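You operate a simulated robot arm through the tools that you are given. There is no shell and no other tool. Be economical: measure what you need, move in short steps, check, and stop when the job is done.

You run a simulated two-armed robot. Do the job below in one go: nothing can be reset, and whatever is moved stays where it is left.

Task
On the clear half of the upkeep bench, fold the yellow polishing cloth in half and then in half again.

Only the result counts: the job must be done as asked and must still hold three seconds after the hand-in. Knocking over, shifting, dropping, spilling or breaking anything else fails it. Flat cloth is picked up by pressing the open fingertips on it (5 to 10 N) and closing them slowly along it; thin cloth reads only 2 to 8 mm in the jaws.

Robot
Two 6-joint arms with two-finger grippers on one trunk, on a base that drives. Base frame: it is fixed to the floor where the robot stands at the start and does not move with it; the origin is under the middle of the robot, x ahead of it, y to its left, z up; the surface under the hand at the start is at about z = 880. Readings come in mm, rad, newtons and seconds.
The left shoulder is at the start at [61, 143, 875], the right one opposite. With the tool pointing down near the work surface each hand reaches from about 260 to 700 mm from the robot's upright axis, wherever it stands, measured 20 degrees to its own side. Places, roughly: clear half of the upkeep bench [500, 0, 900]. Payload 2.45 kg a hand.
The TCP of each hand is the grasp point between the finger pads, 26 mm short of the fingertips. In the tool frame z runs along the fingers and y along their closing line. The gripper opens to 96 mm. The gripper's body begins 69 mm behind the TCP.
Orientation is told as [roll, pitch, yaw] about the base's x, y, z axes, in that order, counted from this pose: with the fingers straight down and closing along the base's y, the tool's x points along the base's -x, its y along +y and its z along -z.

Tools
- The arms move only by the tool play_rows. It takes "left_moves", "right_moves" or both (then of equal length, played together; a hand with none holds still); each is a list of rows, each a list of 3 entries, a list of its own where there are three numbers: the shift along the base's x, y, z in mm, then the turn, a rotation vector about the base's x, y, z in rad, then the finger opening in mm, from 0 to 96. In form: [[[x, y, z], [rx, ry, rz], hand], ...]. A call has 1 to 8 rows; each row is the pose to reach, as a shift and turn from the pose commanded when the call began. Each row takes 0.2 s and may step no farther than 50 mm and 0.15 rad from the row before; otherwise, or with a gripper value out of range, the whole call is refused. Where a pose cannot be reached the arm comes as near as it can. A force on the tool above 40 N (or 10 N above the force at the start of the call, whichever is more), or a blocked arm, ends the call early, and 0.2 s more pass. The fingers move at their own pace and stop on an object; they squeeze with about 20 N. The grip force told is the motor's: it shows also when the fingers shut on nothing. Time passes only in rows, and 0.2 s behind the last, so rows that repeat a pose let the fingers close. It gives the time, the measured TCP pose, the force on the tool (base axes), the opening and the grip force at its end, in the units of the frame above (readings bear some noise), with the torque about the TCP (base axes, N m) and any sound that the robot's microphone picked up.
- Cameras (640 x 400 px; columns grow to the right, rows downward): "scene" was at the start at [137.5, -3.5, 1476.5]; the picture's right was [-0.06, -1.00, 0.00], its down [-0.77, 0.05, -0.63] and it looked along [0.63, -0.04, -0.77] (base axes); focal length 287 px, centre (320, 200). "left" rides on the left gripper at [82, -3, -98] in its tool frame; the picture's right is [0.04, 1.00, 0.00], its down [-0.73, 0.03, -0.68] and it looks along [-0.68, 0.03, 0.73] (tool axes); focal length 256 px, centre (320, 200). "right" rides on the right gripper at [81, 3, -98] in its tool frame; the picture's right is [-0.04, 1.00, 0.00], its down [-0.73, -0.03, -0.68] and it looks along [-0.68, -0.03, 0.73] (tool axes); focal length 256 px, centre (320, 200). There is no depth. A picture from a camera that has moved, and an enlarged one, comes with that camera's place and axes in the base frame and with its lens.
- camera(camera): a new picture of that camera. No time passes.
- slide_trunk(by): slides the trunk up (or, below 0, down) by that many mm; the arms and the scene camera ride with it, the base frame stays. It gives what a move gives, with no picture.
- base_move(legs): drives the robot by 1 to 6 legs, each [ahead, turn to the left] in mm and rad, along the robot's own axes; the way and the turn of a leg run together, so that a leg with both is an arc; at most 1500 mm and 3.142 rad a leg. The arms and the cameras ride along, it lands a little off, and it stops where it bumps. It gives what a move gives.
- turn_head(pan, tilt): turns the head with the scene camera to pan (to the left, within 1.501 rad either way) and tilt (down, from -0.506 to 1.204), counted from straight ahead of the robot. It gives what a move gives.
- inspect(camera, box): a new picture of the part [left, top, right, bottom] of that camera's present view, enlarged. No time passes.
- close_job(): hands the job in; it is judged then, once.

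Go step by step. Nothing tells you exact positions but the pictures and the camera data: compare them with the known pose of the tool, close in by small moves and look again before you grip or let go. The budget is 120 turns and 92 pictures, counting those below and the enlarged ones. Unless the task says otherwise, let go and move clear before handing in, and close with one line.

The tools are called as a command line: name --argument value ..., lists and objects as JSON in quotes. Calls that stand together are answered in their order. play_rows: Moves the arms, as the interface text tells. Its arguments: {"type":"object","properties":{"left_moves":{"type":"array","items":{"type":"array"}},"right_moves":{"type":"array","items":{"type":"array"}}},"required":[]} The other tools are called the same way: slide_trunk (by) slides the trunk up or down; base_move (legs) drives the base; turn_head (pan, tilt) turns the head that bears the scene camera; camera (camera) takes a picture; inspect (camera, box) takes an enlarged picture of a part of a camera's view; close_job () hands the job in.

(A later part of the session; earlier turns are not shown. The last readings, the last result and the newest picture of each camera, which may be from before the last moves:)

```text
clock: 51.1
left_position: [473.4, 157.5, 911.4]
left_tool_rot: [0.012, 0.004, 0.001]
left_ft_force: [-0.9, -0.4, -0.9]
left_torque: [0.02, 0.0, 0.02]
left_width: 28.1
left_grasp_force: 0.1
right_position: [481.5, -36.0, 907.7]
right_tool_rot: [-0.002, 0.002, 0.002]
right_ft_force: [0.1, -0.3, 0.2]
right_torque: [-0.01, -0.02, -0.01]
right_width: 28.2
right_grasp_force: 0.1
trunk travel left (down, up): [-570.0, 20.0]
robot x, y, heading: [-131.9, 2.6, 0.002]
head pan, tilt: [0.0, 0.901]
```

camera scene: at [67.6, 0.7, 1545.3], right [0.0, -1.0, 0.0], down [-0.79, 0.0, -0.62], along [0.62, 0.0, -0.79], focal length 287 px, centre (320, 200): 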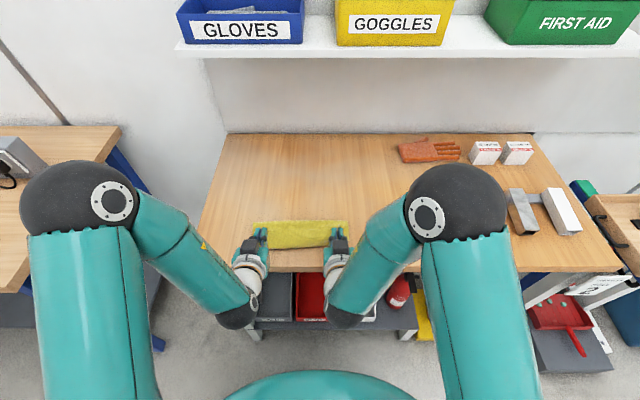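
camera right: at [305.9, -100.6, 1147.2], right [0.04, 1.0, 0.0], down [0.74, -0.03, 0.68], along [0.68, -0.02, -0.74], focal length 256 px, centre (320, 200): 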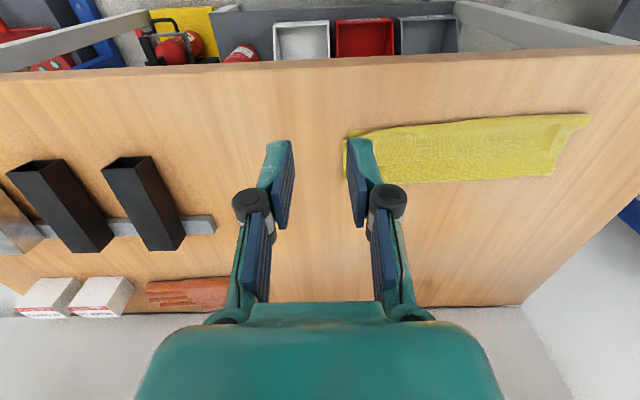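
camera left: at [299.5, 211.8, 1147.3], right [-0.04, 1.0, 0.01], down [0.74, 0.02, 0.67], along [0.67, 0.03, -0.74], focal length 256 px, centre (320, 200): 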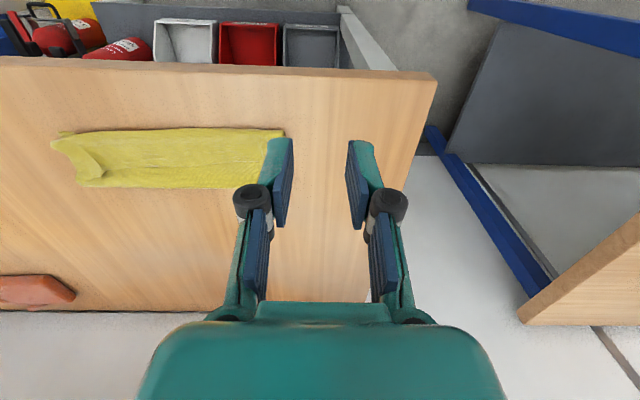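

No contact force yet. I'll lower a little more and close slowly.

play_rows --left_moves '[[[0, 0, -2], [0, 0, 0], 28], [[0, 0, -3], [0, 0, 0], 24], [[0, 0, -3], [0, 0, 0], 20], [[0, 0, -3], [0, 0, 0], 15], [[0, 0, -3], [0, 0, 0], 10], [[0, 0, -3], [0, 0, 0], 5], [[0, 0, -3], [0, 0, 0], 0], [[0, 0, -3], [0, 0, 0], 0]]' --right_moves '[[[0, 0, -1], [0, 0, 0], 28], [[0, 0, -1], [0, 0, 0], 24], [[0, 0, -1], [0, 0, 0], 20], [[0, 0, -1], [0, 0, 0], 15], [[0, 0, -1], [0, 0, 0], 10], [[0, 0, -1], [0, 0, 0], 5], [[0, 0, -1], [0, 0, 0], 0], [[0, 0, -1], [0, 0, 0], 0]]'

play_rows --left_moves '[[[2, 0, 12], [0, 0, 0], 0], [[6, 0, 30], [0, 0, 0], 0]]' --right_moves '[[[2, 0, 12], [0, 0, 0], 0], [[6, 0, 30], [0, 0, 0], 0]]'

camera --camera "left"

camera --camera "right"

```text
clock: 52.9
left_position: [472.2, 157.0, 907.1]
left_tool_rot: [0.01, 0.005, 0.0]
left_ft_force: [1.0, -2.9, 7.0]
left_torque: [-0.02, -0.01, 0.0]
left_width: 3.2
left_grasp_force: 20.3
right_position: [481.2, -37.4, 908.0]
right_tool_rot: [0.002, 0.001, 0.004]
right_ft_force: [0.8, 3.2, 2.5]
right_torque: [0.12, 0.02, 0.0]
right_width: 1.8
right_grasp_force: 20.1
trunk travel left (down, up): [-570.0, 20.0]
robot x, y, heading: [-129.0, -3.4, 0.002]
head pan, tilt: [0.0, 0.901]
```

```text
clock: 53.5
left_position: [479.3, 158.0, 937.7]
left_tool_rot: [0.012, 0.006, 0.001]
left_ft_force: [-0.4, 0.4, 0.7]
left_torque: [0.05, -0.02, 0.01]
left_width: 3.6
left_grasp_force: 20.0
right_position: [488.4, -36.4, 938.8]
right_tool_rot: [0.001, 0.002, 0.003]
right_ft_force: [-0.3, 0.8, -1.6]
right_torque: [-0.01, -0.01, 0.01]
right_width: 2.2
right_grasp_force: 17.1
trunk travel left (down, up): [-570.0, 20.0]
robot x, y, heading: [-127.2, -0.2, -0.002]
head pan, tilt: [0.0, 0.901]
```

```text
26 pictures are left
camera left: at [398.8, 152.8, 1036.5], right [-0.04, 1.0, 0.01], down [0.74, 0.02, 0.68], along [0.67, 0.04, -0.74], focal length 256 px, centre (320, 200)
```

left: 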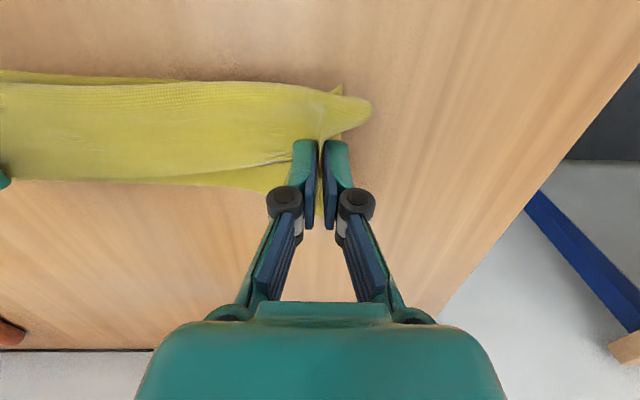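

```text
25 pictures are left
camera right: at [405.3, -33.9, 1036.1], right [0.04, 1.0, 0.0], down [0.73, -0.03, 0.68], along [0.68, -0.03, -0.74], focal length 256 px, centre (320, 200)
```

right: 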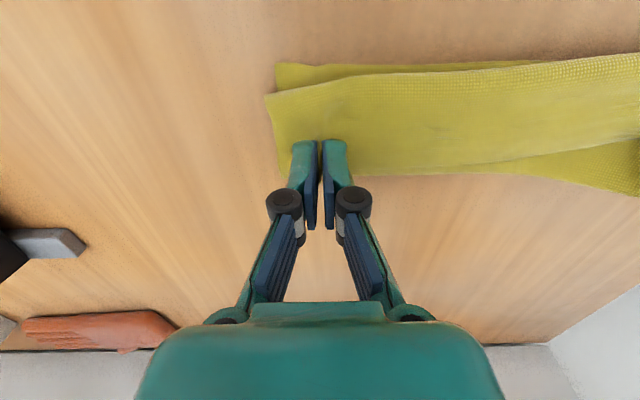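

The left hand seems to have caught two layers. I'll lower, reopen the left, and re-pinch it more lightly.

play_rows --left_moves '[[[-3, 0, -15], [0, 0, 0], 0], [[-6, 0, -28], [0, 0, 0], 0], [[-6, 0, -28], [0, 0, 0], 14], [[-6, 0, -27], [0, 0, 0], 30], [[-6, 0, -15], [0, 0, 0], 30], [[-6, 0, 0], [0, 0, 0], 30]]' --right_moves '[[[-3, 0, -12], [0, 0, 0], 0], [[-6, 0, -24], [0, 0, 0], 0], [[-6, 0, -24], [0, 0, 0], 0], [[-6, 0, -24], [0, 0, 0], 0], [[-6, 0, -24], [0, 0, 0], 0], [[-6, 0, -24], [0, 0, 0], 0]]'

inspect --camera "left" --box '[160, 50, 480, 250]'

```text
clock: 54.9
left_position: [472.6, 157.7, 937.7]
left_tool_rot: [0.013, 0.006, 0.001]
left_ft_force: [0.0, -0.6, 0.5]
left_torque: [0.0, -0.04, 0.0]
left_width: 30.3
left_grasp_force: 0.1
right_position: [481.3, -36.4, 913.9]
right_tool_rot: [-0.001, 0.003, 0.002]
right_ft_force: [-0.5, -0.6, -1.0]
right_torque: [0.0, 0.03, 0.0]
right_width: 2.6
right_grasp_force: 22.6
trunk travel left (down, up): [-570.0, 20.0]
robot x, y, heading: [-130.1, -0.2, 0.002]
head pan, tilt: [0.0, 0.901]
```

```text
2.00 times, centred on (320, 150) of left
camera zoom: at [392.0, 152.8, 1037.5], right [-0.04, 1.0, 0.01], down [0.74, 0.02, 0.68], along [0.67, 0.04, -0.74], focal length 512 px, centre (320, 300)
```

zoom: 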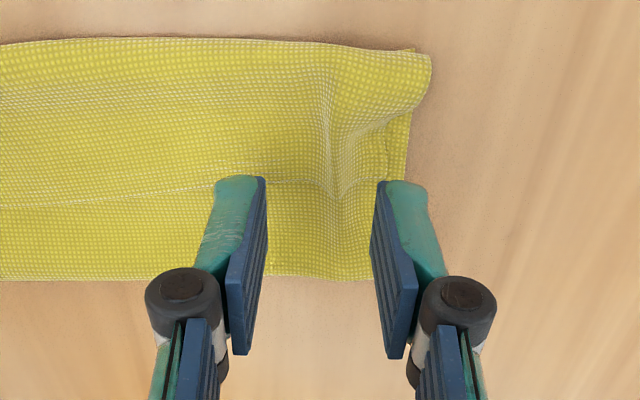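

play_rows --left_moves '[[[-8, 4, -14], [0, 0, 0], 26], [[-8, 4, -26.5], [0, 0, 0], 26], [[-8, 4, -27.5], [0, 0, 0], 20], [[-8, 4, -27.5], [0, 0, 0], 15], [[-8, 4, -27.5], [0, 0, 0], 10], [[-8, 4, -27.5], [0, 0, 0], 5], [[-8, 4, -27.5], [0, 0, 0], 0], [[-8, 4, -27.5], [0, 0, 0], 0]]'

play_rows --left_moves '[[[4, -2, 14], [0, 0, 0], 0], [[12, -3, 32], [0, 0, 0], 0]]' --right_moves '[[[2, 0, 10], [0, 0, 0], 0], [[6, 0, 26], [0, 0, 0], 0]]'

camera --camera "left"

```text
clock: 56.7
left_position: [465.1, 161.3, 909.5]
left_tool_rot: [0.012, 0.005, -0.001]
left_ft_force: [0.7, -3.4, 0.0]
left_torque: [-0.07, -0.07, -0.03]
left_width: 3.1
left_grasp_force: 19.8
right_position: [481.1, -34.4, 913.4]
right_tool_rot: [-0.001, 0.003, 0.002]
right_ft_force: [-0.5, 2.8, -0.4]
right_torque: [0.09, 0.01, 0.0]
right_width: 2.1
right_grasp_force: 19.3
trunk travel left (down, up): [-570.0, 20.0]
robot x, y, heading: [-131.3, 2.0, 0.0]
head pan, tilt: [0.0, 0.901]
```

```text
clock: 57.3
left_position: [478.2, 158.5, 941.1]
left_tool_rot: [0.012, 0.006, -0.001]
left_ft_force: [0.5, -0.9, -0.8]
left_torque: [-0.02, 0.0, 0.01]
left_width: 2.9
left_grasp_force: 20.5
right_position: [488.2, -36.8, 939.6]
right_tool_rot: [0.0, 0.0, 0.002]
right_ft_force: [0.8, 1.2, -0.3]
right_torque: [0.01, 0.0, 0.03]
right_width: 2.4
right_grasp_force: 19.3
trunk travel left (down, up): [-570.0, 20.0]
robot x, y, heading: [-130.6, 0.1, -0.001]
head pan, tilt: [0.0, 0.901]
```

```text
23 pictures are left
camera left: at [396.5, 154.2, 1041.1], right [-0.04, 1.0, 0.01], down [0.74, 0.02, 0.68], along [0.67, 0.04, -0.74], focal length 256 px, centre (320, 200)
```

left: 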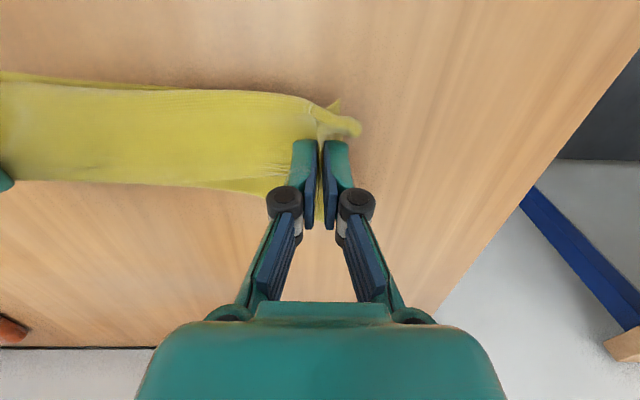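

Grip uncertain in this view. I'll lift higher and look from the scene camera.

play_rows --left_moves '[[[10, 0, 25], [0, 0, 0], 0], [[20, 0, 50], [0, 0, 0], 0], [[35, 0, 75], [0, 0, 0], 0], [[60, 0, 90], [0, 0, 0], 0], [[90, 0, 100], [0, 0, 0], 0]]' --right_moves '[[[10, 0, 25], [0, 0, 0], 0], [[20, 0, 50], [0, 0, 0], 0], [[35, 0, 75], [0, 0, 0], 0], [[60, 0, 90], [0, 0, 0], 0], [[90, 0, 100], [0, 0, 0], 0]]'

inspect --camera "scene" --box '[208, 130, 392, 245]'

```text
clock: 58.5
left_position: [530.0, 157.5, 1032.7]
left_tool_rot: [0.01, 0.005, -0.001]
left_ft_force: [-0.6, -0.9, 1.1]
left_torque: [-0.02, 0.02, -0.03]
left_width: 3.4
left_grasp_force: 20.2
left hand out of reach, approached as far as the arm can: row 4, 5
right_position: [517.1, -39.1, 1016.0]
right_tool_rot: [0.0, 0.002, 0.002]
right_ft_force: [0.2, 1.3, -0.8]
right_torque: [0.09, -0.04, -0.02]
right_width: 1.1
right_grasp_force: 18.5
right hand out of reach, approached as far as the arm can: row 3, 4, 5
trunk travel left (down, up): [-570.0, 20.0]
robot x, y, heading: [-131.5, 3.8, 0.002]
head pan, tilt: [0.0, 0.901]
```

```text
3.48 times, centred on (300, 188) of scene
camera zoom: at [6.1, 1.2, 1545.4], right [0.0, -1.0, 0.0], down [-0.78, 0.0, -0.62], along [0.62, 0.0, -0.78], focal length 997 px, centre (390, 244)
```

zoom: 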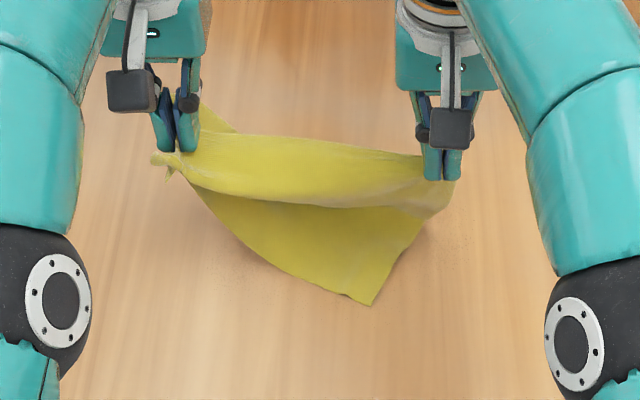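

The left hand has two layers. I'll lower, release the left only, keep the right corner held up, and look again.

play_rows --left_moves '[[[0, 0, -40], [0, 0, 0], 0], [[0, 0, -80], [0, 0, 0], 0], [[0, 0, -115], [0, 0, 0], 0], [[0, 0, -119], [0, 0, 0], 10], [[0, 0, -119], [0, 0, 0], 40], [[0, 0, -110], [0, 0, 0], 50], [[0, 0, -70], [0, 0, 0], 50], [[-20, 20, -30], [0, 0, 0], 50]]' --right_moves '[[[0, 0, -20], [0, 0, 0], 0], [[0, 0, -40], [0, 0, 0], 0], [[0, 0, -60], [0, 0, 0], 0], [[0, 0, -60], [0, 0, 0], 0], [[0, 0, -60], [0, 0, 0], 0], [[0, 0, -60], [0, 0, 0], 0], [[0, 0, -60], [0, 0, 0], 0], [[0, 0, -60], [0, 0, 0], 0]]'

inspect --camera "scene" --box '[208, 130, 392, 245]'

camera --camera "left"

```text
clock: 60.3
left_position: [508.9, 179.1, 1001.8]
left_tool_rot: [0.011, 0.004, 0.002]
left_ft_force: [-0.7, -0.6, 1.2]
left_torque: [0.01, -0.05, 0.02]
left_width: 50.0
left_grasp_force: 0.1
right_position: [513.7, -37.7, 956.5]
right_tool_rot: [0.001, 0.0, 0.001]
right_ft_force: [-0.7, 0.3, 0.5]
right_torque: [-0.02, -0.02, 0.02]
right_width: 1.5
right_grasp_force: 19.0
trunk travel left (down, up): [-570.0, 20.0]
robot x, y, heading: [-132.0, -1.7, -0.0]
head pan, tilt: [0.0, 0.901]
```

```text
3.48 times, centred on (300, 188) of scene
camera zoom: at [4.2, 2.0, 1545.6], right [0.0, -1.0, 0.0], down [-0.78, 0.0, -0.62], along [0.62, 0.0, -0.78], focal length 997 px, centre (390, 244)
```

zoom: 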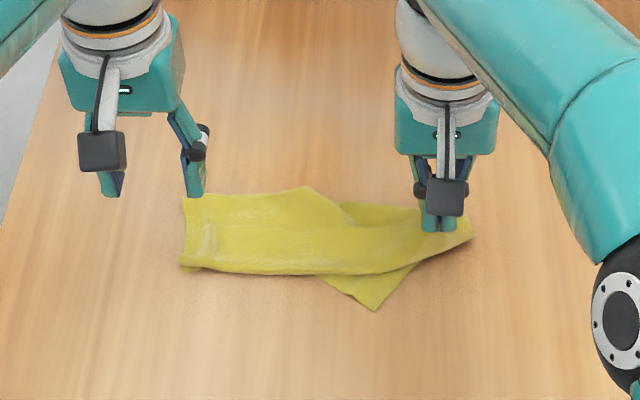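

```text
20 pictures are left
camera left: at [428.4, 173.6, 1102.2], right [-0.04, 1.0, 0.01], down [0.74, 0.02, 0.68], along [0.68, 0.04, -0.74], focal length 256 px, centre (320, 200)
```

left: 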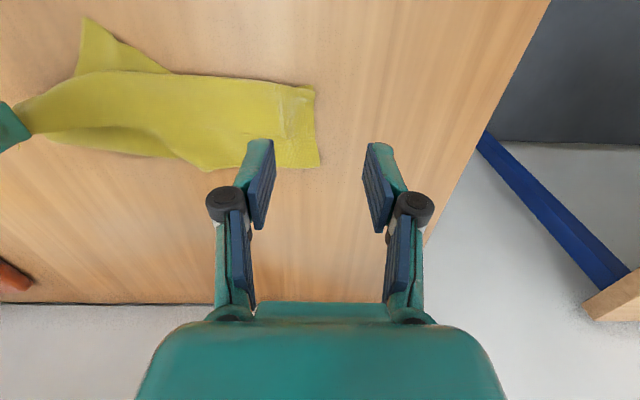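

The near-right corner lies exposed as a single layer at about (466, 14), and the right hand holds the far-right corner. If the left hand takes the near-right corner I can lift the cloth by that whole edge, let it hang out flat, and lay it down folded. I'll move the right hand aside and the left over that corner.

play_rows --left_moves '[[[-5, -30, -5], [0, 0, 0], 40], [[-15, -65, -10], [0, 0, 0], 34], [[-25, -100, -20], [0, 0, 0], 30], [[-35, -135, -30], [0, 0, 0], 30], [[-43, -155, -45], [0, 0, 0], 30]]' --right_moves '[[[2, -12, 5], [0, 0, 0], 0], [[4, -24, 10], [0, 0, 0], 0], [[6, -36, 15], [0, 0, 0], 0], [[8, -48, 20], [0, 0, 0], 0], [[10, -55, 25], [0, 0, 0], 0]]'

camera --camera "left"

```text
clock: 61.5
left_position: [468.0, 21.5, 957.3]
left_tool_rot: [0.012, 0.007, 0.001]
left_ft_force: [0.7, 0.1, -0.3]
left_torque: [-0.01, 0.0, 0.0]
left_width: 29.8
left_grasp_force: 0.0
right_position: [525.2, -94.9, 979.3]
right_tool_rot: [0.0, 0.002, 0.001]
right_ft_force: [0.4, 0.4, 0.3]
right_torque: [0.01, 0.0, 0.01]
right_width: 0.9
right_grasp_force: 19.1
trunk travel left (down, up): [-570.0, 20.0]
robot x, y, heading: [-130.1, -0.5, -0.0]
head pan, tilt: [0.0, 0.901]
```

```text
19 pictures are left
camera left: at [387.4, 16.3, 1055.9], right [-0.04, 1.0, 0.01], down [0.74, 0.02, 0.68], along [0.67, 0.04, -0.74], focal length 256 px, centre (320, 200)
```

left: 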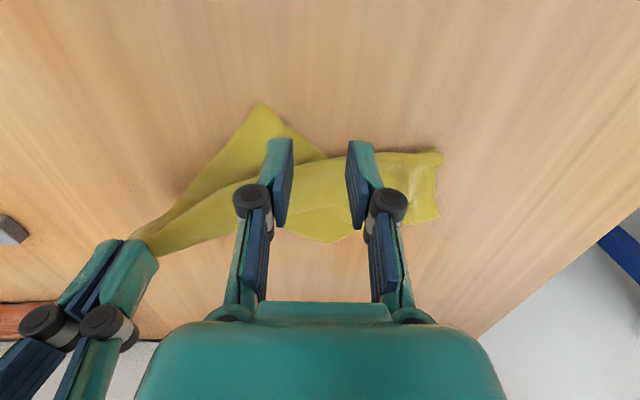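

Corner tip is at about (457, -19). I'll move the right hand a little further away, descend with the left onto the corner, then press.

play_rows --left_moves '[[[0, -10, -10], [0, 0, 0], 28], [[0, -25, -22], [0, 0, 0], 28], [[0, -39, -35], [0, 0, 0], 28], [[0, -39, -45], [0, 0, 0], 28], [[0, -39, -49], [0, 0, 0], 28]]' --right_moves '[[[2, -10, 4], [0, 0, 0], 0], [[4, -18, 6], [0, 0, 0], 0], [[4, -18, 6], [0, 0, 0], 0], [[4, -18, 6], [0, 0, 0], 0], [[4, -18, 6], [0, 0, 0], 0]]'

inspect --camera "left" --box '[200, 75, 440, 225]'

```text
clock: 62.7
left_position: [466.5, -16.5, 908.7]
left_tool_rot: [0.011, 0.003, -0.002]
left_ft_force: [0.4, 0.6, 2.0]
left_torque: [-0.05, 0.0, -0.05]
left_width: 28.2
left_grasp_force: 0.0
right_position: [528.5, -111.9, 986.9]
right_tool_rot: [0.0, 0.002, 0.0]
right_ft_force: [0.5, -0.3, 0.2]
right_torque: [-0.06, -0.03, -0.02]
right_width: 2.1
right_grasp_force: 22.6
trunk travel left (down, up): [-570.0, 20.0]
robot x, y, heading: [-130.5, -1.6, -0.001]
head pan, tilt: [0.0, 0.901]
```

```text
2.67 times, centred on (320, 150) of left
camera zoom: at [386.7, -21.1, 1007.3], right [-0.04, 1.0, 0.01], down [0.74, 0.02, 0.68], along [0.68, 0.04, -0.74], focal length 683 px, centre (320, 333)
```

zoom: 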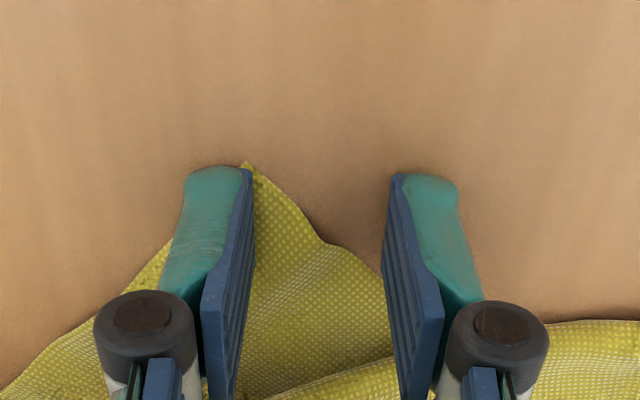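

play_rows --left_moves '[[[0, 0, 6], [0, 0, 0], 28], [[0, -12, 6], [0, 0, 0], 28], [[1, -12, -0.5], [0, 0, 0], 28], [[1, -12, -1.5], [0, 0, 0], 28]]'

```text
clock: 63.7
left_position: [469.3, -27.9, 908.4]
left_tool_rot: [0.009, 0.002, 0.002]
left_ft_force: [-0.7, 0.2, 6.4]
left_torque: [-0.14, -0.07, 0.0]
left_width: 28.4
left_grasp_force: 0.1
right_position: [528.8, -110.6, 986.0]
right_tool_rot: [0.001, 0.003, 0.003]
right_ft_force: [-0.1, -0.2, 0.5]
right_torque: [0.03, -0.01, -0.02]
right_width: 1.7
right_grasp_force: 18.1
trunk travel left (down, up): [-570.0, 20.0]
robot x, y, heading: [-132.7, 1.6, 0.002]
head pan, tilt: [0.0, 0.901]
```

Pressing at 6 N. I'll close slowly and lift slightly to check.

play_rows --left_moves '[[[0, 0, -0.2], [0, 0, 0], 25], [[0, 0, -0.2], [0, 0, 0], 21], [[0, 0, -0.2], [0, 0, 0], 17], [[0, 0, -0.2], [0, 0, 0], 13], [[0, 0, -0.2], [0, 0, 0], 9], [[0, 0, -0.2], [0, 0, 0], 5], [[0, 0, -0.2], [0, 0, 0], 1], [[0, 0, -0.2], [0, 0, 0], 0]]'

play_rows --left_moves '[[[0, 5, 15], [0, 0, 0], 0], [[0, 15, 40], [0, 0, 0], 0], [[0, 25, 65], [0, 0, 0], 0]]'

camera --camera "scene"

```text
clock: 65.5
left_position: [468.7, -28.2, 906.9]
left_tool_rot: [0.013, 0.004, 0.0]
left_ft_force: [-0.3, 1.7, 17.3]
left_torque: [0.24, -0.15, 0.02]
left_width: 1.6
left_grasp_force: 19.9
right_position: [528.6, -112.8, 986.9]
right_tool_rot: [-0.001, 0.002, 0.002]
right_ft_force: [-0.3, -0.4, 0.4]
right_torque: [-0.01, 0.01, -0.02]
right_width: 1.6
right_grasp_force: 18.2
trunk travel left (down, up): [-570.0, 20.0]
robot x, y, heading: [-129.6, -2.8, 0.006]
head pan, tilt: [0.0, 0.901]
```

```text
clock: 66.3
left_position: [467.8, -3.3, 972.1]
left_tool_rot: [0.013, 0.005, 0.0]
left_ft_force: [0.0, 0.2, 0.3]
left_torque: [0.04, -0.08, -0.01]
left_width: 0.9
left_grasp_force: 18.7
right_position: [529.0, -111.7, 986.5]
right_tool_rot: [-0.001, 0.002, 0.002]
right_ft_force: [0.6, -0.3, 1.1]
right_torque: [0.01, 0.0, -0.01]
right_width: 2.5
right_grasp_force: 20.6
trunk travel left (down, up): [-570.0, 20.0]
robot x, y, heading: [-132.3, 0.3, 0.003]
head pan, tilt: [0.0, 0.901]
```

```text
17 pictures are left
camera scene: at [6.0, 1.6, 1545.3], right [0.0, -1.0, 0.0], down [-0.78, 0.0, -0.62], along [0.62, 0.0, -0.78], focal length 287 px, centre (320, 200)
```

scene: 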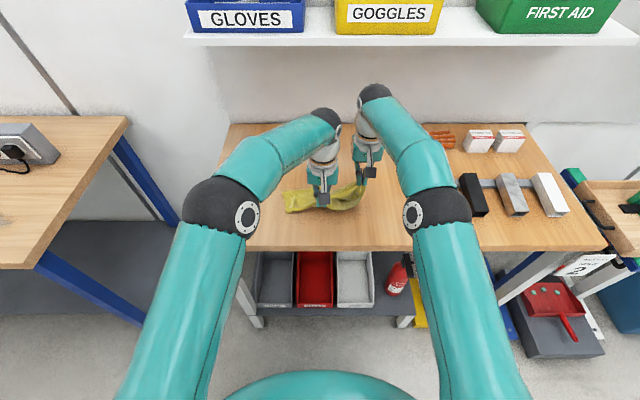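

The left holds the corner. I'll now raise both hands while spreading them to about 200 mm so the cloth hangs from this edge.

play_rows --left_moves '[[[0, 12, 30], [0, 0, 0], 0], [[0, 25, 60], [0, 0, 0], 0], [[-5, 38, 90], [0, 0, 0], 0], [[-10, 52, 120], [0, 0, 0], 0], [[-18, 65, 148], [0, 0, 0], 0], [[-26, 76, 172], [0, 0, 0], 0], [[-34, 85, 192], [0, 0, 0], 0], [[-40, 88, 205], [0, 0, 0], 0]]' --right_moves '[[[-12, 0, 25], [0, 0, 0], 0], [[-25, 0, 50], [0, 0, 0], 0], [[-38, 0, 78], [0, 0, 0], 0], [[-52, 0, 106], [0, 0, 0], 0], [[-65, 0, 134], [0, 0, 0], 0], [[-78, 0, 158], [0, 0, 0], 0], [[-90, 0, 178], [0, 0, 0], 0], [[-101, 0, 190], [0, 0, 0], 0]]'

camera --camera "scene"

```text
clock: 68.1
left_position: [427.8, 84.5, 1176.2]
left_tool_rot: [0.009, 0.003, -0.001]
left_ft_force: [-0.5, -0.5, 0.2]
left_torque: [0.0, -0.03, -0.02]
left_width: 1.7
left_grasp_force: 22.4
right_position: [428.8, -111.8, 1178.7]
right_tool_rot: [0.002, 0.0, 0.002]
right_ft_force: [-1.0, 0.0, -0.2]
right_torque: [0.0, -0.05, 0.0]
right_width: 1.1
right_grasp_force: 17.7
trunk travel left (down, up): [-570.0, 20.0]
robot x, y, heading: [-132.5, -2.1, 0.003]
head pan, tilt: [0.0, 0.901]
```

```text
16 pictures are left
camera scene: at [5.1, 1.3, 1545.5], right [0.0, -1.0, 0.0], down [-0.78, 0.0, -0.62], along [0.62, 0.0, -0.78], focal length 287 px, centre (320, 200)
```

scene: 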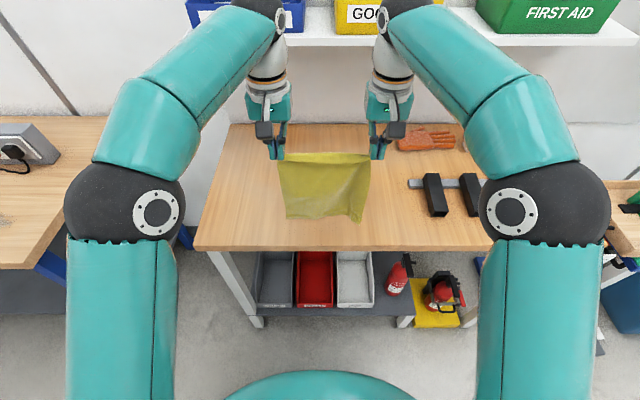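

The cloth hangs cleanly from this edge. I'll drive forward 70 mm for reach, bring the hands back to x about 440, and lower so the bottom edge touches the bench near its front.

base_move --legs '[[70, 0]]'

play_rows --left_moves '[[[-15, 0, 0], [0, 0, 0], 0], [[-30, 0, 0], [0, 0, 0], 0], [[-45, 0, 0], [0, 0, 0], 0], [[-56, 0, 0], [0, 0, 0], 0], [[-56, 0, 0], [0, 0, 0], 0], [[-56, 0, -10], [0, 0, 0], 0], [[-56, 0, -20], [0, 0, 0], 0], [[-56, 0, -20], [0, 0, 0], 0]]' --right_moves '[[[-15, 0, 0], [0, 0, 0], 0], [[-30, 0, 0], [0, 0, 0], 0], [[-45, 0, 0], [0, 0, 0], 0], [[-56, 0, 0], [0, 0, 0], 0], [[-56, 0, 0], [0, 0, 0], 0], [[-56, 0, -10], [0, 0, 0], 0], [[-56, 0, -20], [0, 0, 0], 0], [[-56, 0, -20], [0, 0, 0], 0]]'

camera --camera "scene"

```text
clock: 69.2
left_position: [500.5, 84.8, 1175.1]
left_tool_rot: [0.013, 0.006, 0.001]
left_ft_force: [1.1, 0.0, 0.0]
left_torque: [-0.02, 0.06, 0.01]
left_width: 1.6
left_grasp_force: 22.4
right_position: [502.2, -112.0, 1175.8]
right_tool_rot: [-0.001, 0.004, 0.002]
right_ft_force: [0.3, -0.4, -0.3]
right_torque: [0.01, 0.07, 0.01]
right_width: 0.0
right_grasp_force: 20.2
trunk travel left (down, up): [-570.0, 20.0]
robot x, y, heading: [-59.0, -4.0, 0.002]
head pan, tilt: [0.0, 0.901]
```

```text
clock: 71.0
left_position: [442.6, 84.2, 1156.2]
left_tool_rot: [0.013, 0.005, 0.001]
left_ft_force: [-0.2, -0.9, 0.4]
left_torque: [-0.02, -0.02, -0.03]
left_width: 1.2
left_grasp_force: 20.6
right_position: [441.7, -111.6, 1157.1]
right_tool_rot: [0.0, 0.003, 0.003]
right_ft_force: [0.2, -0.3, 0.5]
right_torque: [0.0, 0.01, 0.0]
right_width: 0.0
right_grasp_force: 19.7
trunk travel left (down, up): [-570.0, 20.0]
robot x, y, heading: [-61.4, -2.2, -0.007]
head pan, tilt: [0.0, 0.901]
```

```text
15 pictures are left
camera scene: at [76.1, 1.3, 1545.4], right [0.0, -1.0, 0.0], down [-0.78, 0.0, -0.62], along [0.62, 0.0, -0.78], focal length 287 px, centre (320, 200)
```

scene: 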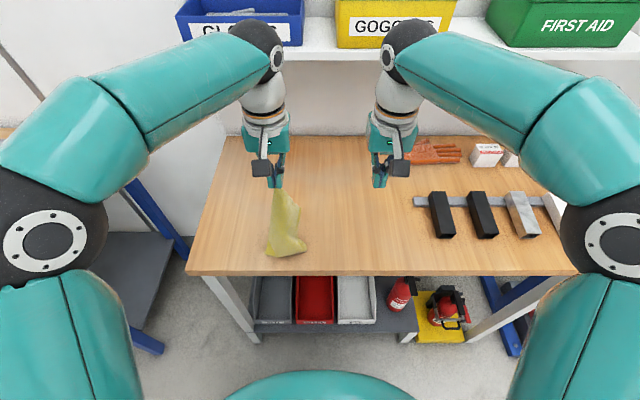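

The right hand slipped during the drive, so the cloth hangs from the left corner only. I'll lay it out along y with the left hand so its side corners show, with the right hand out of the way.

play_rows --left_moves '[[[8, -25, 20], [0, 0, 0], 0], [[16, -50, 40], [0, 0, 0], 0], [[24, -75, 50], [0, 0, 0], 0], [[32, -100, 55], [0, 0, 0], 0], [[40, -125, 55], [0, 0, 0], 0], [[45, -145, 55], [0, 0, 0], 0], [[45, -145, 55], [0, 0, 0], 0], [[45, -145, 50], [0, 0, 0], 0]]' --right_moves '[[[0, -25, 0], [0, 0, 0], 30], [[0, -50, 0], [0, 0, 0], 30], [[0, -75, 0], [0, 0, 0], 30], [[0, -100, 0], [0, 0, 0], 30], [[0, -120, 0], [0, 0, 0], 30], [[0, -140, 0], [0, 0, 0], 30], [[0, -140, 0], [0, 0, 0], 30], [[0, -140, 0], [0, 0, 0], 30]]'

play_rows --left_moves '[[[0, 15, -35], [0, 0, 0], 0], [[0, 50, -68], [0, 0, 0], 0], [[0, 87, -100], [0, 0, 0], 0], [[0, 124, -133], [0, 0, 0], 0], [[0, 161, -166], [0, 0, 0], 0], [[0, 198, -199], [0, 0, 0], 0], [[0, 236, -230], [0, 0, 0], 0], [[0, 275, -259], [0, 0, 0], 0]]'

inspect --camera "scene" --box '[180, 120, 420, 270]'

```text
clock: 72.8
left_position: [472.3, -48.0, 1198.1]
left_tool_rot: [0.008, 0.003, 0.007]
left_ft_force: [0.8, 0.8, 0.7]
left_torque: [0.03, -0.03, 0.0]
left_width: 0.9
left_grasp_force: 20.2
left hand out of reach, approached as far as the arm can: row 5, 6, 7, 8
right_position: [443.8, -251.1, 1156.5]
right_tool_rot: [0.001, 0.002, 0.0]
right_ft_force: [0.4, 0.5, -0.1]
right_torque: [0.01, -0.03, 0.0]
right_width: 29.6
right_grasp_force: 0.0
trunk travel left (down, up): [-570.0, 20.0]
robot x, y, heading: [-56.6, -0.7, -0.001]
head pan, tilt: [0.0, 0.901]
```

```text
clock: 74.6
left_position: [468.2, 226.7, 938.1]
left_tool_rot: [0.009, 0.005, -0.001]
left_ft_force: [0.5, -0.1, 1.4]
left_torque: [-0.02, -0.01, 0.01]
left_width: 1.0
left_grasp_force: 18.8
right_position: [444.1, -249.9, 1156.8]
right_tool_rot: [-0.001, 0.001, 0.003]
right_ft_force: [0.0, 0.1, -0.4]
right_torque: [0.0, 0.04, 0.01]
right_width: 30.0
right_grasp_force: 0.1
trunk travel left (down, up): [-570.0, 20.0]
robot x, y, heading: [-63.6, -0.9, 0.002]
head pan, tilt: [0.0, 0.901]
```

```text
2.67 times, centred on (300, 195) of scene
camera zoom: at [76.9, 2.4, 1545.4], right [0.0, -1.0, 0.0], down [-0.78, 0.0, -0.62], along [0.62, 0.0, -0.78], focal length 765 px, centre (373, 213)
```

zoom: 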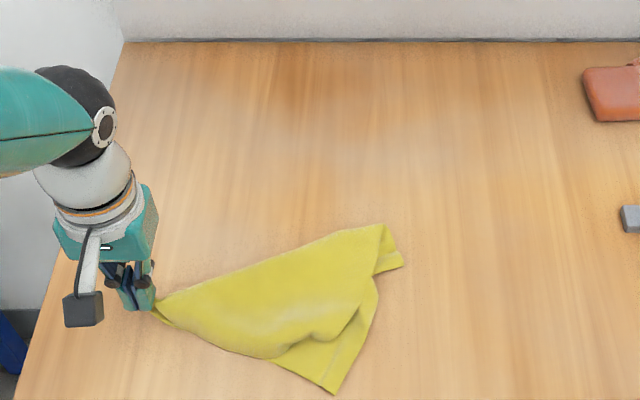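

The corner at about (390, 38) lies on a straight edge from the held corner (~205 mm away), so it is the adjacent corner. I'll bring the right hand over it.

play_rows --right_moves '[[[-5, 37, -27], [0, 0, 0], 34], [[-10, 74, -54], [0, 0, 0], 34], [[-14, 111, -81], [0, 0, 0], 34], [[-19, 148, -108], [0, 0, 0], 34], [[-24, 185, -135], [0, 0, 0], 34], [[-29, 222, -162], [0, 0, 0], 34], [[-34, 258, -190], [0, 0, 0], 34], [[-38, 294, -217], [0, 0, 0], 34]]'

inspect --camera "right" --box '[160, 50, 480, 250]'

```text
clock: 76.4
left_position: [469.6, 224.5, 938.7]
left_tool_rot: [0.011, 0.005, 0.0]
left_ft_force: [-0.3, 0.2, 0.7]
left_torque: [-0.04, -0.01, 0.0]
left_width: 0.9
left_grasp_force: 18.5
right_position: [406.0, 44.4, 940.2]
right_tool_rot: [0.0, 0.001, 0.001]
right_ft_force: [0.6, -0.6, -0.2]
right_torque: [-0.01, 0.03, 0.0]
right_width: 33.9
right_grasp_force: 0.0
trunk travel left (down, up): [-570.0, 20.0]
robot x, y, heading: [-60.2, 1.6, -0.002]
head pan, tilt: [0.0, 0.901]
```

```text
2.00 times, centred on (320, 150) of right
camera zoom: at [323.2, 46.1, 1038.7], right [0.04, 1.0, 0.0], down [0.73, -0.03, 0.68], along [0.68, -0.03, -0.74], focal length 512 px, centre (320, 300)
```

zoom: 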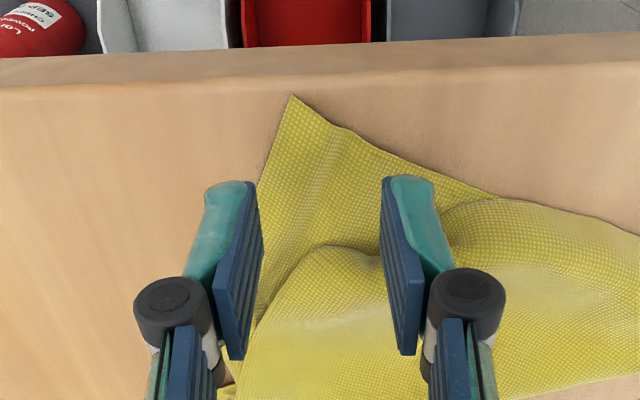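

Corner tip at (384, 35), single layer out to x about 430. I'll descend at (397, 42) and press.

play_rows --right_moves '[[[-9, -2, -12], [0, 0, 0], 32], [[-9, -2, -24], [0, 0, 0], 32], [[-9, -2, -31], [0, 0, 0], 32], [[-9, -2, -33], [0, 0, 0], 32], [[-9, -2, -33.5], [0, 0, 0], 32]]'

```text
clock: 77.6
left_position: [468.6, 224.4, 938.9]
left_tool_rot: [0.011, 0.005, 0.001]
left_ft_force: [-0.4, -1.0, 0.9]
left_torque: [0.0, -0.01, 0.0]
left_width: 1.6
left_grasp_force: 22.3
right_position: [396.0, 40.9, 906.4]
right_tool_rot: [-0.001, -0.001, 0.001]
right_ft_force: [0.0, -0.4, 4.9]
right_torque: [0.12, -0.04, 0.01]
right_width: 32.3
right_grasp_force: 0.1
trunk travel left (down, up): [-570.0, 20.0]
robot x, y, heading: [-61.5, -0.9, -0.003]
head pan, tilt: [0.0, 0.901]
```

play_rows --right_moves '[[[0, 0, -0.7], [0, 0, 0], 30], [[0, 0, -0.7], [0, 0, 0], 26], [[0, 0, -0.7], [0, 0, 0], 21], [[0, 0, -0.7], [0, 0, 0], 16], [[0, 0, -0.7], [0, 0, 0], 11], [[0, 0, -0.7], [0, 0, 0], 6], [[0, 0, -0.7], [0, 0, 0], 0], [[0, 0, -0.7], [0, 0, 0], 0]]'

play_rows --right_moves '[[[0, 0, 10], [0, 0, 0], 0], [[4, 0, 30], [0, 0, 0], 0]]'

inspect --camera "right" --box '[160, 50, 480, 250]'

```text
clock: 79.4
left_position: [467.4, 224.4, 938.8]
left_tool_rot: [0.012, 0.005, 0.0]
left_ft_force: [-0.4, 0.6, 0.0]
left_torque: [0.01, 0.0, 0.02]
left_width: 1.9
left_grasp_force: 22.2
right_position: [396.4, 42.2, 906.3]
right_tool_rot: [0.0, 0.002, 0.0]
right_ft_force: [0.2, 2.1, 8.3]
right_torque: [0.15, -0.07, 0.01]
right_width: 3.5
right_grasp_force: 24.1
trunk travel left (down, up): [-570.0, 20.0]
robot x, y, heading: [-62.4, -0.4, -0.001]
head pan, tilt: [0.0, 0.901]
```

```text
clock: 80.0
left_position: [468.1, 224.2, 938.2]
left_tool_rot: [0.013, 0.005, 0.0]
left_ft_force: [0.5, -0.6, 0.9]
left_torque: [-0.02, -0.02, -0.02]
left_width: 1.1
left_grasp_force: 17.7
right_position: [400.4, 41.1, 936.5]
right_tool_rot: [0.0, 0.001, 0.002]
right_ft_force: [0.0, -0.5, 0.3]
right_torque: [-0.03, 0.0, 0.01]
right_width: 3.1
right_grasp_force: 24.9
trunk travel left (down, up): [-570.0, 20.0]
robot x, y, heading: [-59.5, -1.5, 0.001]
head pan, tilt: [0.0, 0.901]
```

```text
2.00 times, centred on (320, 150) of right
camera zoom: at [317.3, 43.3, 1033.9], right [0.04, 1.0, 0.0], down [0.73, -0.03, 0.68], along [0.68, -0.03, -0.74], focal length 512 px, centre (320, 300)
```

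zoom: 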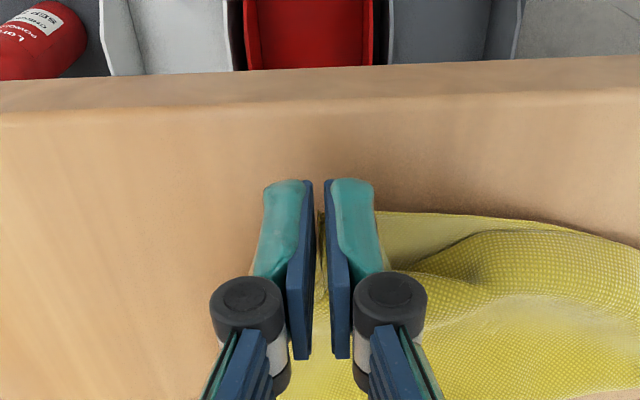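

Right grip is firm (3 mm). The earlier slip probably came from stretching the edge, so I'll lift with a smaller spacing of about 178 mm.

play_rows --left_moves '[[[-4, -12, 26], [0, 0, 0], 0], [[-8, -24, 54], [0, 0, 0], 0], [[-12, -36, 82], [0, 0, 0], 0], [[-16, -46, 110], [0, 0, 0], 0], [[-20, -56, 138], [0, 0, 0], 0], [[-24, -66, 166], [0, 0, 0], 0], [[-28, -74, 194], [0, 0, 0], 0], [[-28, -74, 222], [0, 0, 0], 0]]' --right_moves '[[[6, -7, 26], [0, 0, 0], 0], [[12, -15, 54], [0, 0, 0], 0], [[18, -24, 82], [0, 0, 0], 0], [[24, -34, 110], [0, 0, 0], 0], [[30, -44, 138], [0, 0, 0], 0], [[36, -55, 166], [0, 0, 0], 0], [[40, -66, 195], [0, 0, 0], 0], [[40, -69, 224], [0, 0, 0], 0]]'

camera --camera "scene"

```text
clock: 81.8
left_position: [441.2, 151.3, 1161.8]
left_tool_rot: [0.011, 0.006, -0.001]
left_ft_force: [0.4, 0.2, -0.9]
left_torque: [-0.03, -0.03, 0.01]
left_width: 1.4
left_grasp_force: 18.7
right_position: [440.5, -28.5, 1159.6]
right_tool_rot: [0.0, 0.003, 0.002]
right_ft_force: [0.2, -0.1, -0.5]
right_torque: [0.03, -0.03, -0.03]
right_width: 2.7
right_grasp_force: 24.6
trunk travel left (down, up): [-570.0, 20.0]
robot x, y, heading: [-61.3, 0.6, 0.007]
head pan, tilt: [0.0, 0.901]
```

```text
11 pictures are left
camera scene: at [75.7, 1.6, 1545.4], right [0.0, -1.0, 0.0], down [-0.78, 0.0, -0.62], along [0.62, 0.0, -0.78], focal length 287 px, centre (320, 200)
```

scene: 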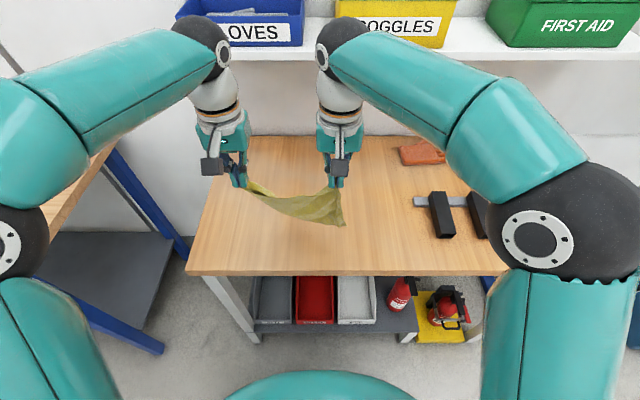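

inspect --camera "scene" --box '[220, 150, 380, 250]'

```text
4.00 times, centred on (300, 200) of scene
camera zoom: at [75.7, 1.6, 1545.4], right [0.0, -1.0, 0.0], down [-0.78, 0.0, -0.62], along [0.62, 0.0, -0.78], focal length 1147 px, centre (400, 200)
```

zoom: 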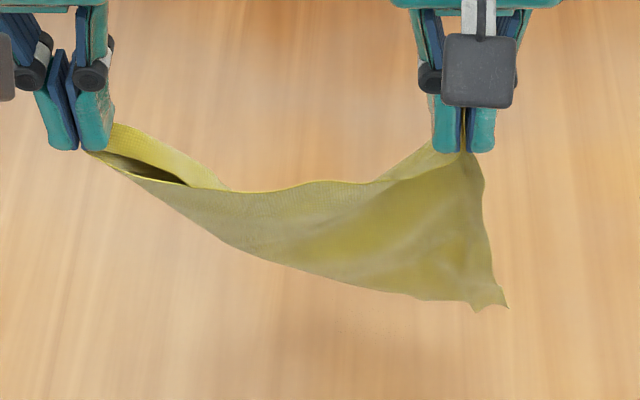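

Recomputing from the image, the cloth does hang from the correct edge. Its bottom corners just trail on the bench behind at x about 511. I'll raise about 45 mm to let it hang free and settle, then check.

slide_trunk --by 20

play_rows --left_moves '[[[0, 0, 10], [0, 0, 0], 0], [[0, 1, 20], [0, 0, 0], 0], [[0, 2, 30], [0, 0, 0], 0], [[0, 2, 30], [0, 0, 0], 0], [[0, 2, 30], [0, 0, 0], 0], [[0, 2, 30], [0, 0, 0], 0]]' --right_moves '[[[0, 0, 10], [0, 0, 0], 0], [[0, -1, 20], [0, 0, 0], 0], [[0, -2, 32], [0, 0, 0], 0], [[0, -2, 32], [0, 0, 0], 0], [[0, -2, 32], [0, 0, 0], 0], [[0, -2, 32], [0, 0, 0], 0]]'

inspect --camera "scene" --box '[200, 125, 400, 250]'

```text
clock: 82.4
left_position: [442.7, 150.3, 1180.4]
left_tool_rot: [0.013, 0.005, 0.0]
left_ft_force: [-0.3, 0.7, -0.7]
left_torque: [-0.01, 0.02, 0.0]
left_width: 2.5
left_grasp_force: 20.5
right_position: [441.1, -28.9, 1180.0]
right_tool_rot: [0.0, 0.002, 0.0]
right_ft_force: [0.0, 0.7, -0.2]
right_torque: [0.04, -0.03, -0.03]
right_width: 1.0
right_grasp_force: 18.3
trunk travel left (down, up): [-590.0, 0.0]
robot x, y, heading: [-63.2, -3.5, -0.003]
head pan, tilt: [0.0, 0.901]
```

```text
clock: 83.8
left_position: [441.2, 151.3, 1209.9]
left_tool_rot: [0.012, 0.005, 0.0]
left_ft_force: [0.2, -0.1, -0.1]
left_torque: [-0.03, 0.01, 0.01]
left_width: 1.9
left_grasp_force: 18.0
right_position: [440.7, -32.4, 1211.5]
right_tool_rot: [0.001, 0.002, 0.002]
right_ft_force: [-0.2, 0.6, 0.6]
right_torque: [0.02, 0.01, 0.01]
right_width: 1.1
right_grasp_force: 18.3
trunk travel left (down, up): [-590.0, 0.0]
robot x, y, heading: [-60.5, -1.4, 0.003]
head pan, tilt: [0.0, 0.901]
```

```text
3.20 times, centred on (300, 188) of scene
camera zoom: at [76.4, 1.4, 1565.4], right [0.0, -1.0, 0.0], down [-0.78, 0.0, -0.62], along [0.62, 0.0, -0.78], focal length 918 px, centre (384, 240)
```

zoom: 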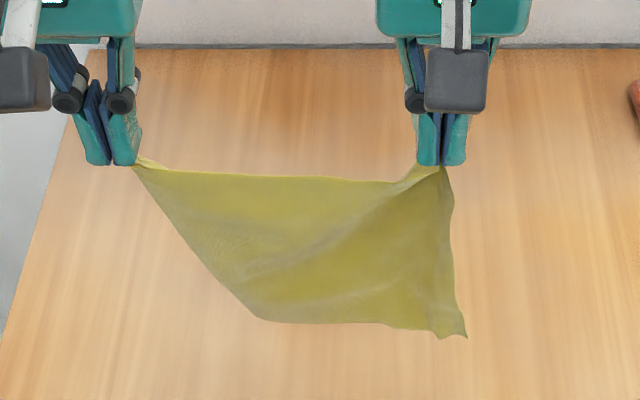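

The cloth hangs from its 260 mm edge with about 205 mm below the fingers. I'll lower until the bottom edge touches near x 450 and lay the lower half moving away, keeping it just taut.

play_rows --left_moves '[[[2, 0, -20], [0, 0, 0], 0], [[4, 0, -40], [0, 0, 0], 0], [[6, 0, -60], [0, 0, 0], 0], [[9, 0, -80], [0, 0, 0], 0], [[9, 0, -92], [0, 0, 0], 0], [[9, 0, -96], [0, 0, 0], 0], [[9, 0, -96], [0, 0, 0], 0], [[22, 0, -108], [0, 0, 0], 0]]' --right_moves '[[[2, 0, -20], [0, 0, 0], 0], [[4, 0, -40], [0, 0, 0], 0], [[6, 0, -60], [0, 0, 0], 0], [[9, 0, -80], [0, 0, 0], 0], [[9, 0, -92], [0, 0, 0], 0], [[9, 0, -96], [0, 0, 0], 0], [[9, 0, -96], [0, 0, 0], 0], [[22, 0, -108], [0, 0, 0], 0]]'

play_rows --left_moves '[[[16, 0, -16], [0, 0, 0], 0], [[32, 0, -32], [0, 0, 0], 0], [[48, 0, -48], [0, 0, 0], 0], [[64, 0, -64], [0, 0, 0], 0], [[80, 0, -80], [0, 0, 0], 0], [[96, 0, -96], [0, 0, 0], 0], [[96, 0, -98], [0, 0, 0], 0]]' --right_moves '[[[16, 0, -16], [0, 0, 0], 0], [[32, 0, -32], [0, 0, 0], 0], [[48, 0, -48], [0, 0, 0], 0], [[64, 0, -64], [0, 0, 0], 0], [[80, 0, -80], [0, 0, 0], 0], [[96, 0, -96], [0, 0, 0], 0], [[96, 0, -98], [0, 0, 0], 0]]'

inspect --camera "scene" --box '[200, 125, 400, 250]'

```text
clock: 85.6
left_position: [466.6, 153.4, 1102.0]
left_tool_rot: [0.012, 0.007, 0.0]
left_ft_force: [1.1, 0.0, -0.4]
left_torque: [-0.01, 0.04, -0.02]
left_width: 1.7
left_grasp_force: 18.4
right_position: [463.9, -31.9, 1102.5]
right_tool_rot: [0.001, 0.002, 0.002]
right_ft_force: [0.8, -0.2, 1.6]
right_torque: [0.03, 0.0, -0.01]
right_width: 1.0
right_grasp_force: 18.0
trunk travel left (down, up): [-590.0, 0.0]
robot x, y, heading: [-60.8, 0.9, 0.002]
head pan, tilt: [0.0, 0.901]
```

```text
clock: 87.2
left_position: [557.8, 152.5, 1005.1]
left_tool_rot: [0.013, 0.003, -0.001]
left_ft_force: [0.5, -0.7, 1.3]
left_torque: [-0.02, -0.03, 0.0]
left_width: 1.6
left_grasp_force: 18.3
right_position: [558.4, -30.9, 1005.0]
right_tool_rot: [0.0, 0.004, 0.002]
right_ft_force: [-0.2, -0.5, 0.0]
right_torque: [-0.01, -0.06, 0.01]
right_width: 1.2
right_grasp_force: 18.1
trunk travel left (down, up): [-590.0, 0.0]
robot x, y, heading: [-60.3, -0.9, -0.001]
head pan, tilt: [0.0, 0.901]
```

```text
3.20 times, centred on (300, 188) of scene
camera zoom: at [75.2, 1.3, 1565.6], right [0.0, -1.0, 0.0], down [-0.78, 0.0, -0.62], along [0.62, 0.0, -0.78], focal length 918 px, centre (384, 240)
```

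zoom: 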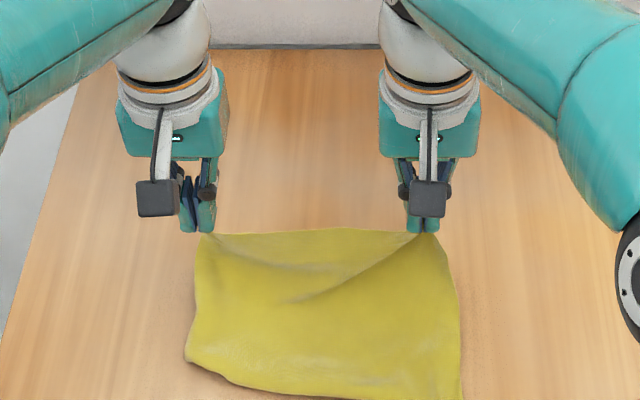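

The lower half spread out well. It lies slightly rotated, with its near corners at about (489, 172) and (448, -63). I'll bring the left hand forward a bit to match, then swing the held edge back over on a taut arc while tilting.

play_rows --left_moves '[[[16, -1, 0], [0, 0, 0], 0], [[32, -2, 0], [0, 0, 0], 0], [[8, -3, -4], [0, -0.13, 0], 0], [[-21, -4, -17], [0, -0.27, 0], 0], [[-42, -4, -34], [0, -0.41, 0], 0], [[-62, -5, -56], [0, -0.55, 0], 0], [[-71, -5, -74], [0, -0.68, 0], 0], [[-77, -5, -88], [0, -0.78, 0], 0]]' --right_moves '[[[0, 0, 0], [0, 0, 0], 0], [[0, 0, 0], [0, 0, 0], 0], [[-28, 0, -4], [0, -0.13, 0], 0], [[-58, 0, -17], [0, -0.27, 0], 0], [[-79, -1, -34], [0, -0.41, 0], 0], [[-99, -1, -56], [0, -0.55, 0], 0], [[-108, -2, -74], [0, -0.68, 0], 0], [[-114, -2, -88], [0, -0.78, 0], 0]]'

inspect --camera "scene" --box '[200, 145, 400, 270]'

```text
clock: 89.0
left_position: [481.8, 148.1, 915.8]
left_tool_rot: [0.009, -0.773, 0.003]
left_ft_force: [-0.8, 0.7, 0.8]
left_torque: [-0.03, 0.0, 0.01]
left_width: 0.7
left_grasp_force: 18.3
right_position: [445.0, -33.8, 917.6]
right_tool_rot: [-0.001, -0.779, 0.004]
right_ft_force: [-0.3, 0.2, 1.3]
right_torque: [0.0, 0.03, -0.02]
right_width: 1.2
right_grasp_force: 18.7
trunk travel left (down, up): [-590.0, 0.0]
robot x, y, heading: [-59.9, -0.8, -0.003]
head pan, tilt: [0.0, 0.901]
```

```text
3.20 times, centred on (300, 208) of scene
camera zoom: at [76.7, 1.5, 1565.5], right [0.0, -1.0, 0.0], down [-0.78, 0.0, -0.62], along [0.62, 0.0, -0.78], focal length 918 px, centre (384, 176)
```

zoom: 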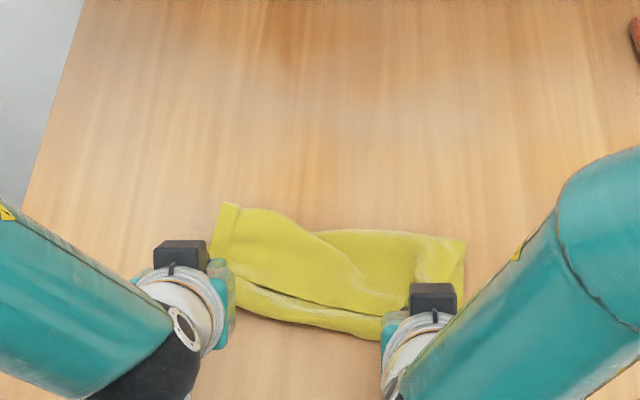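

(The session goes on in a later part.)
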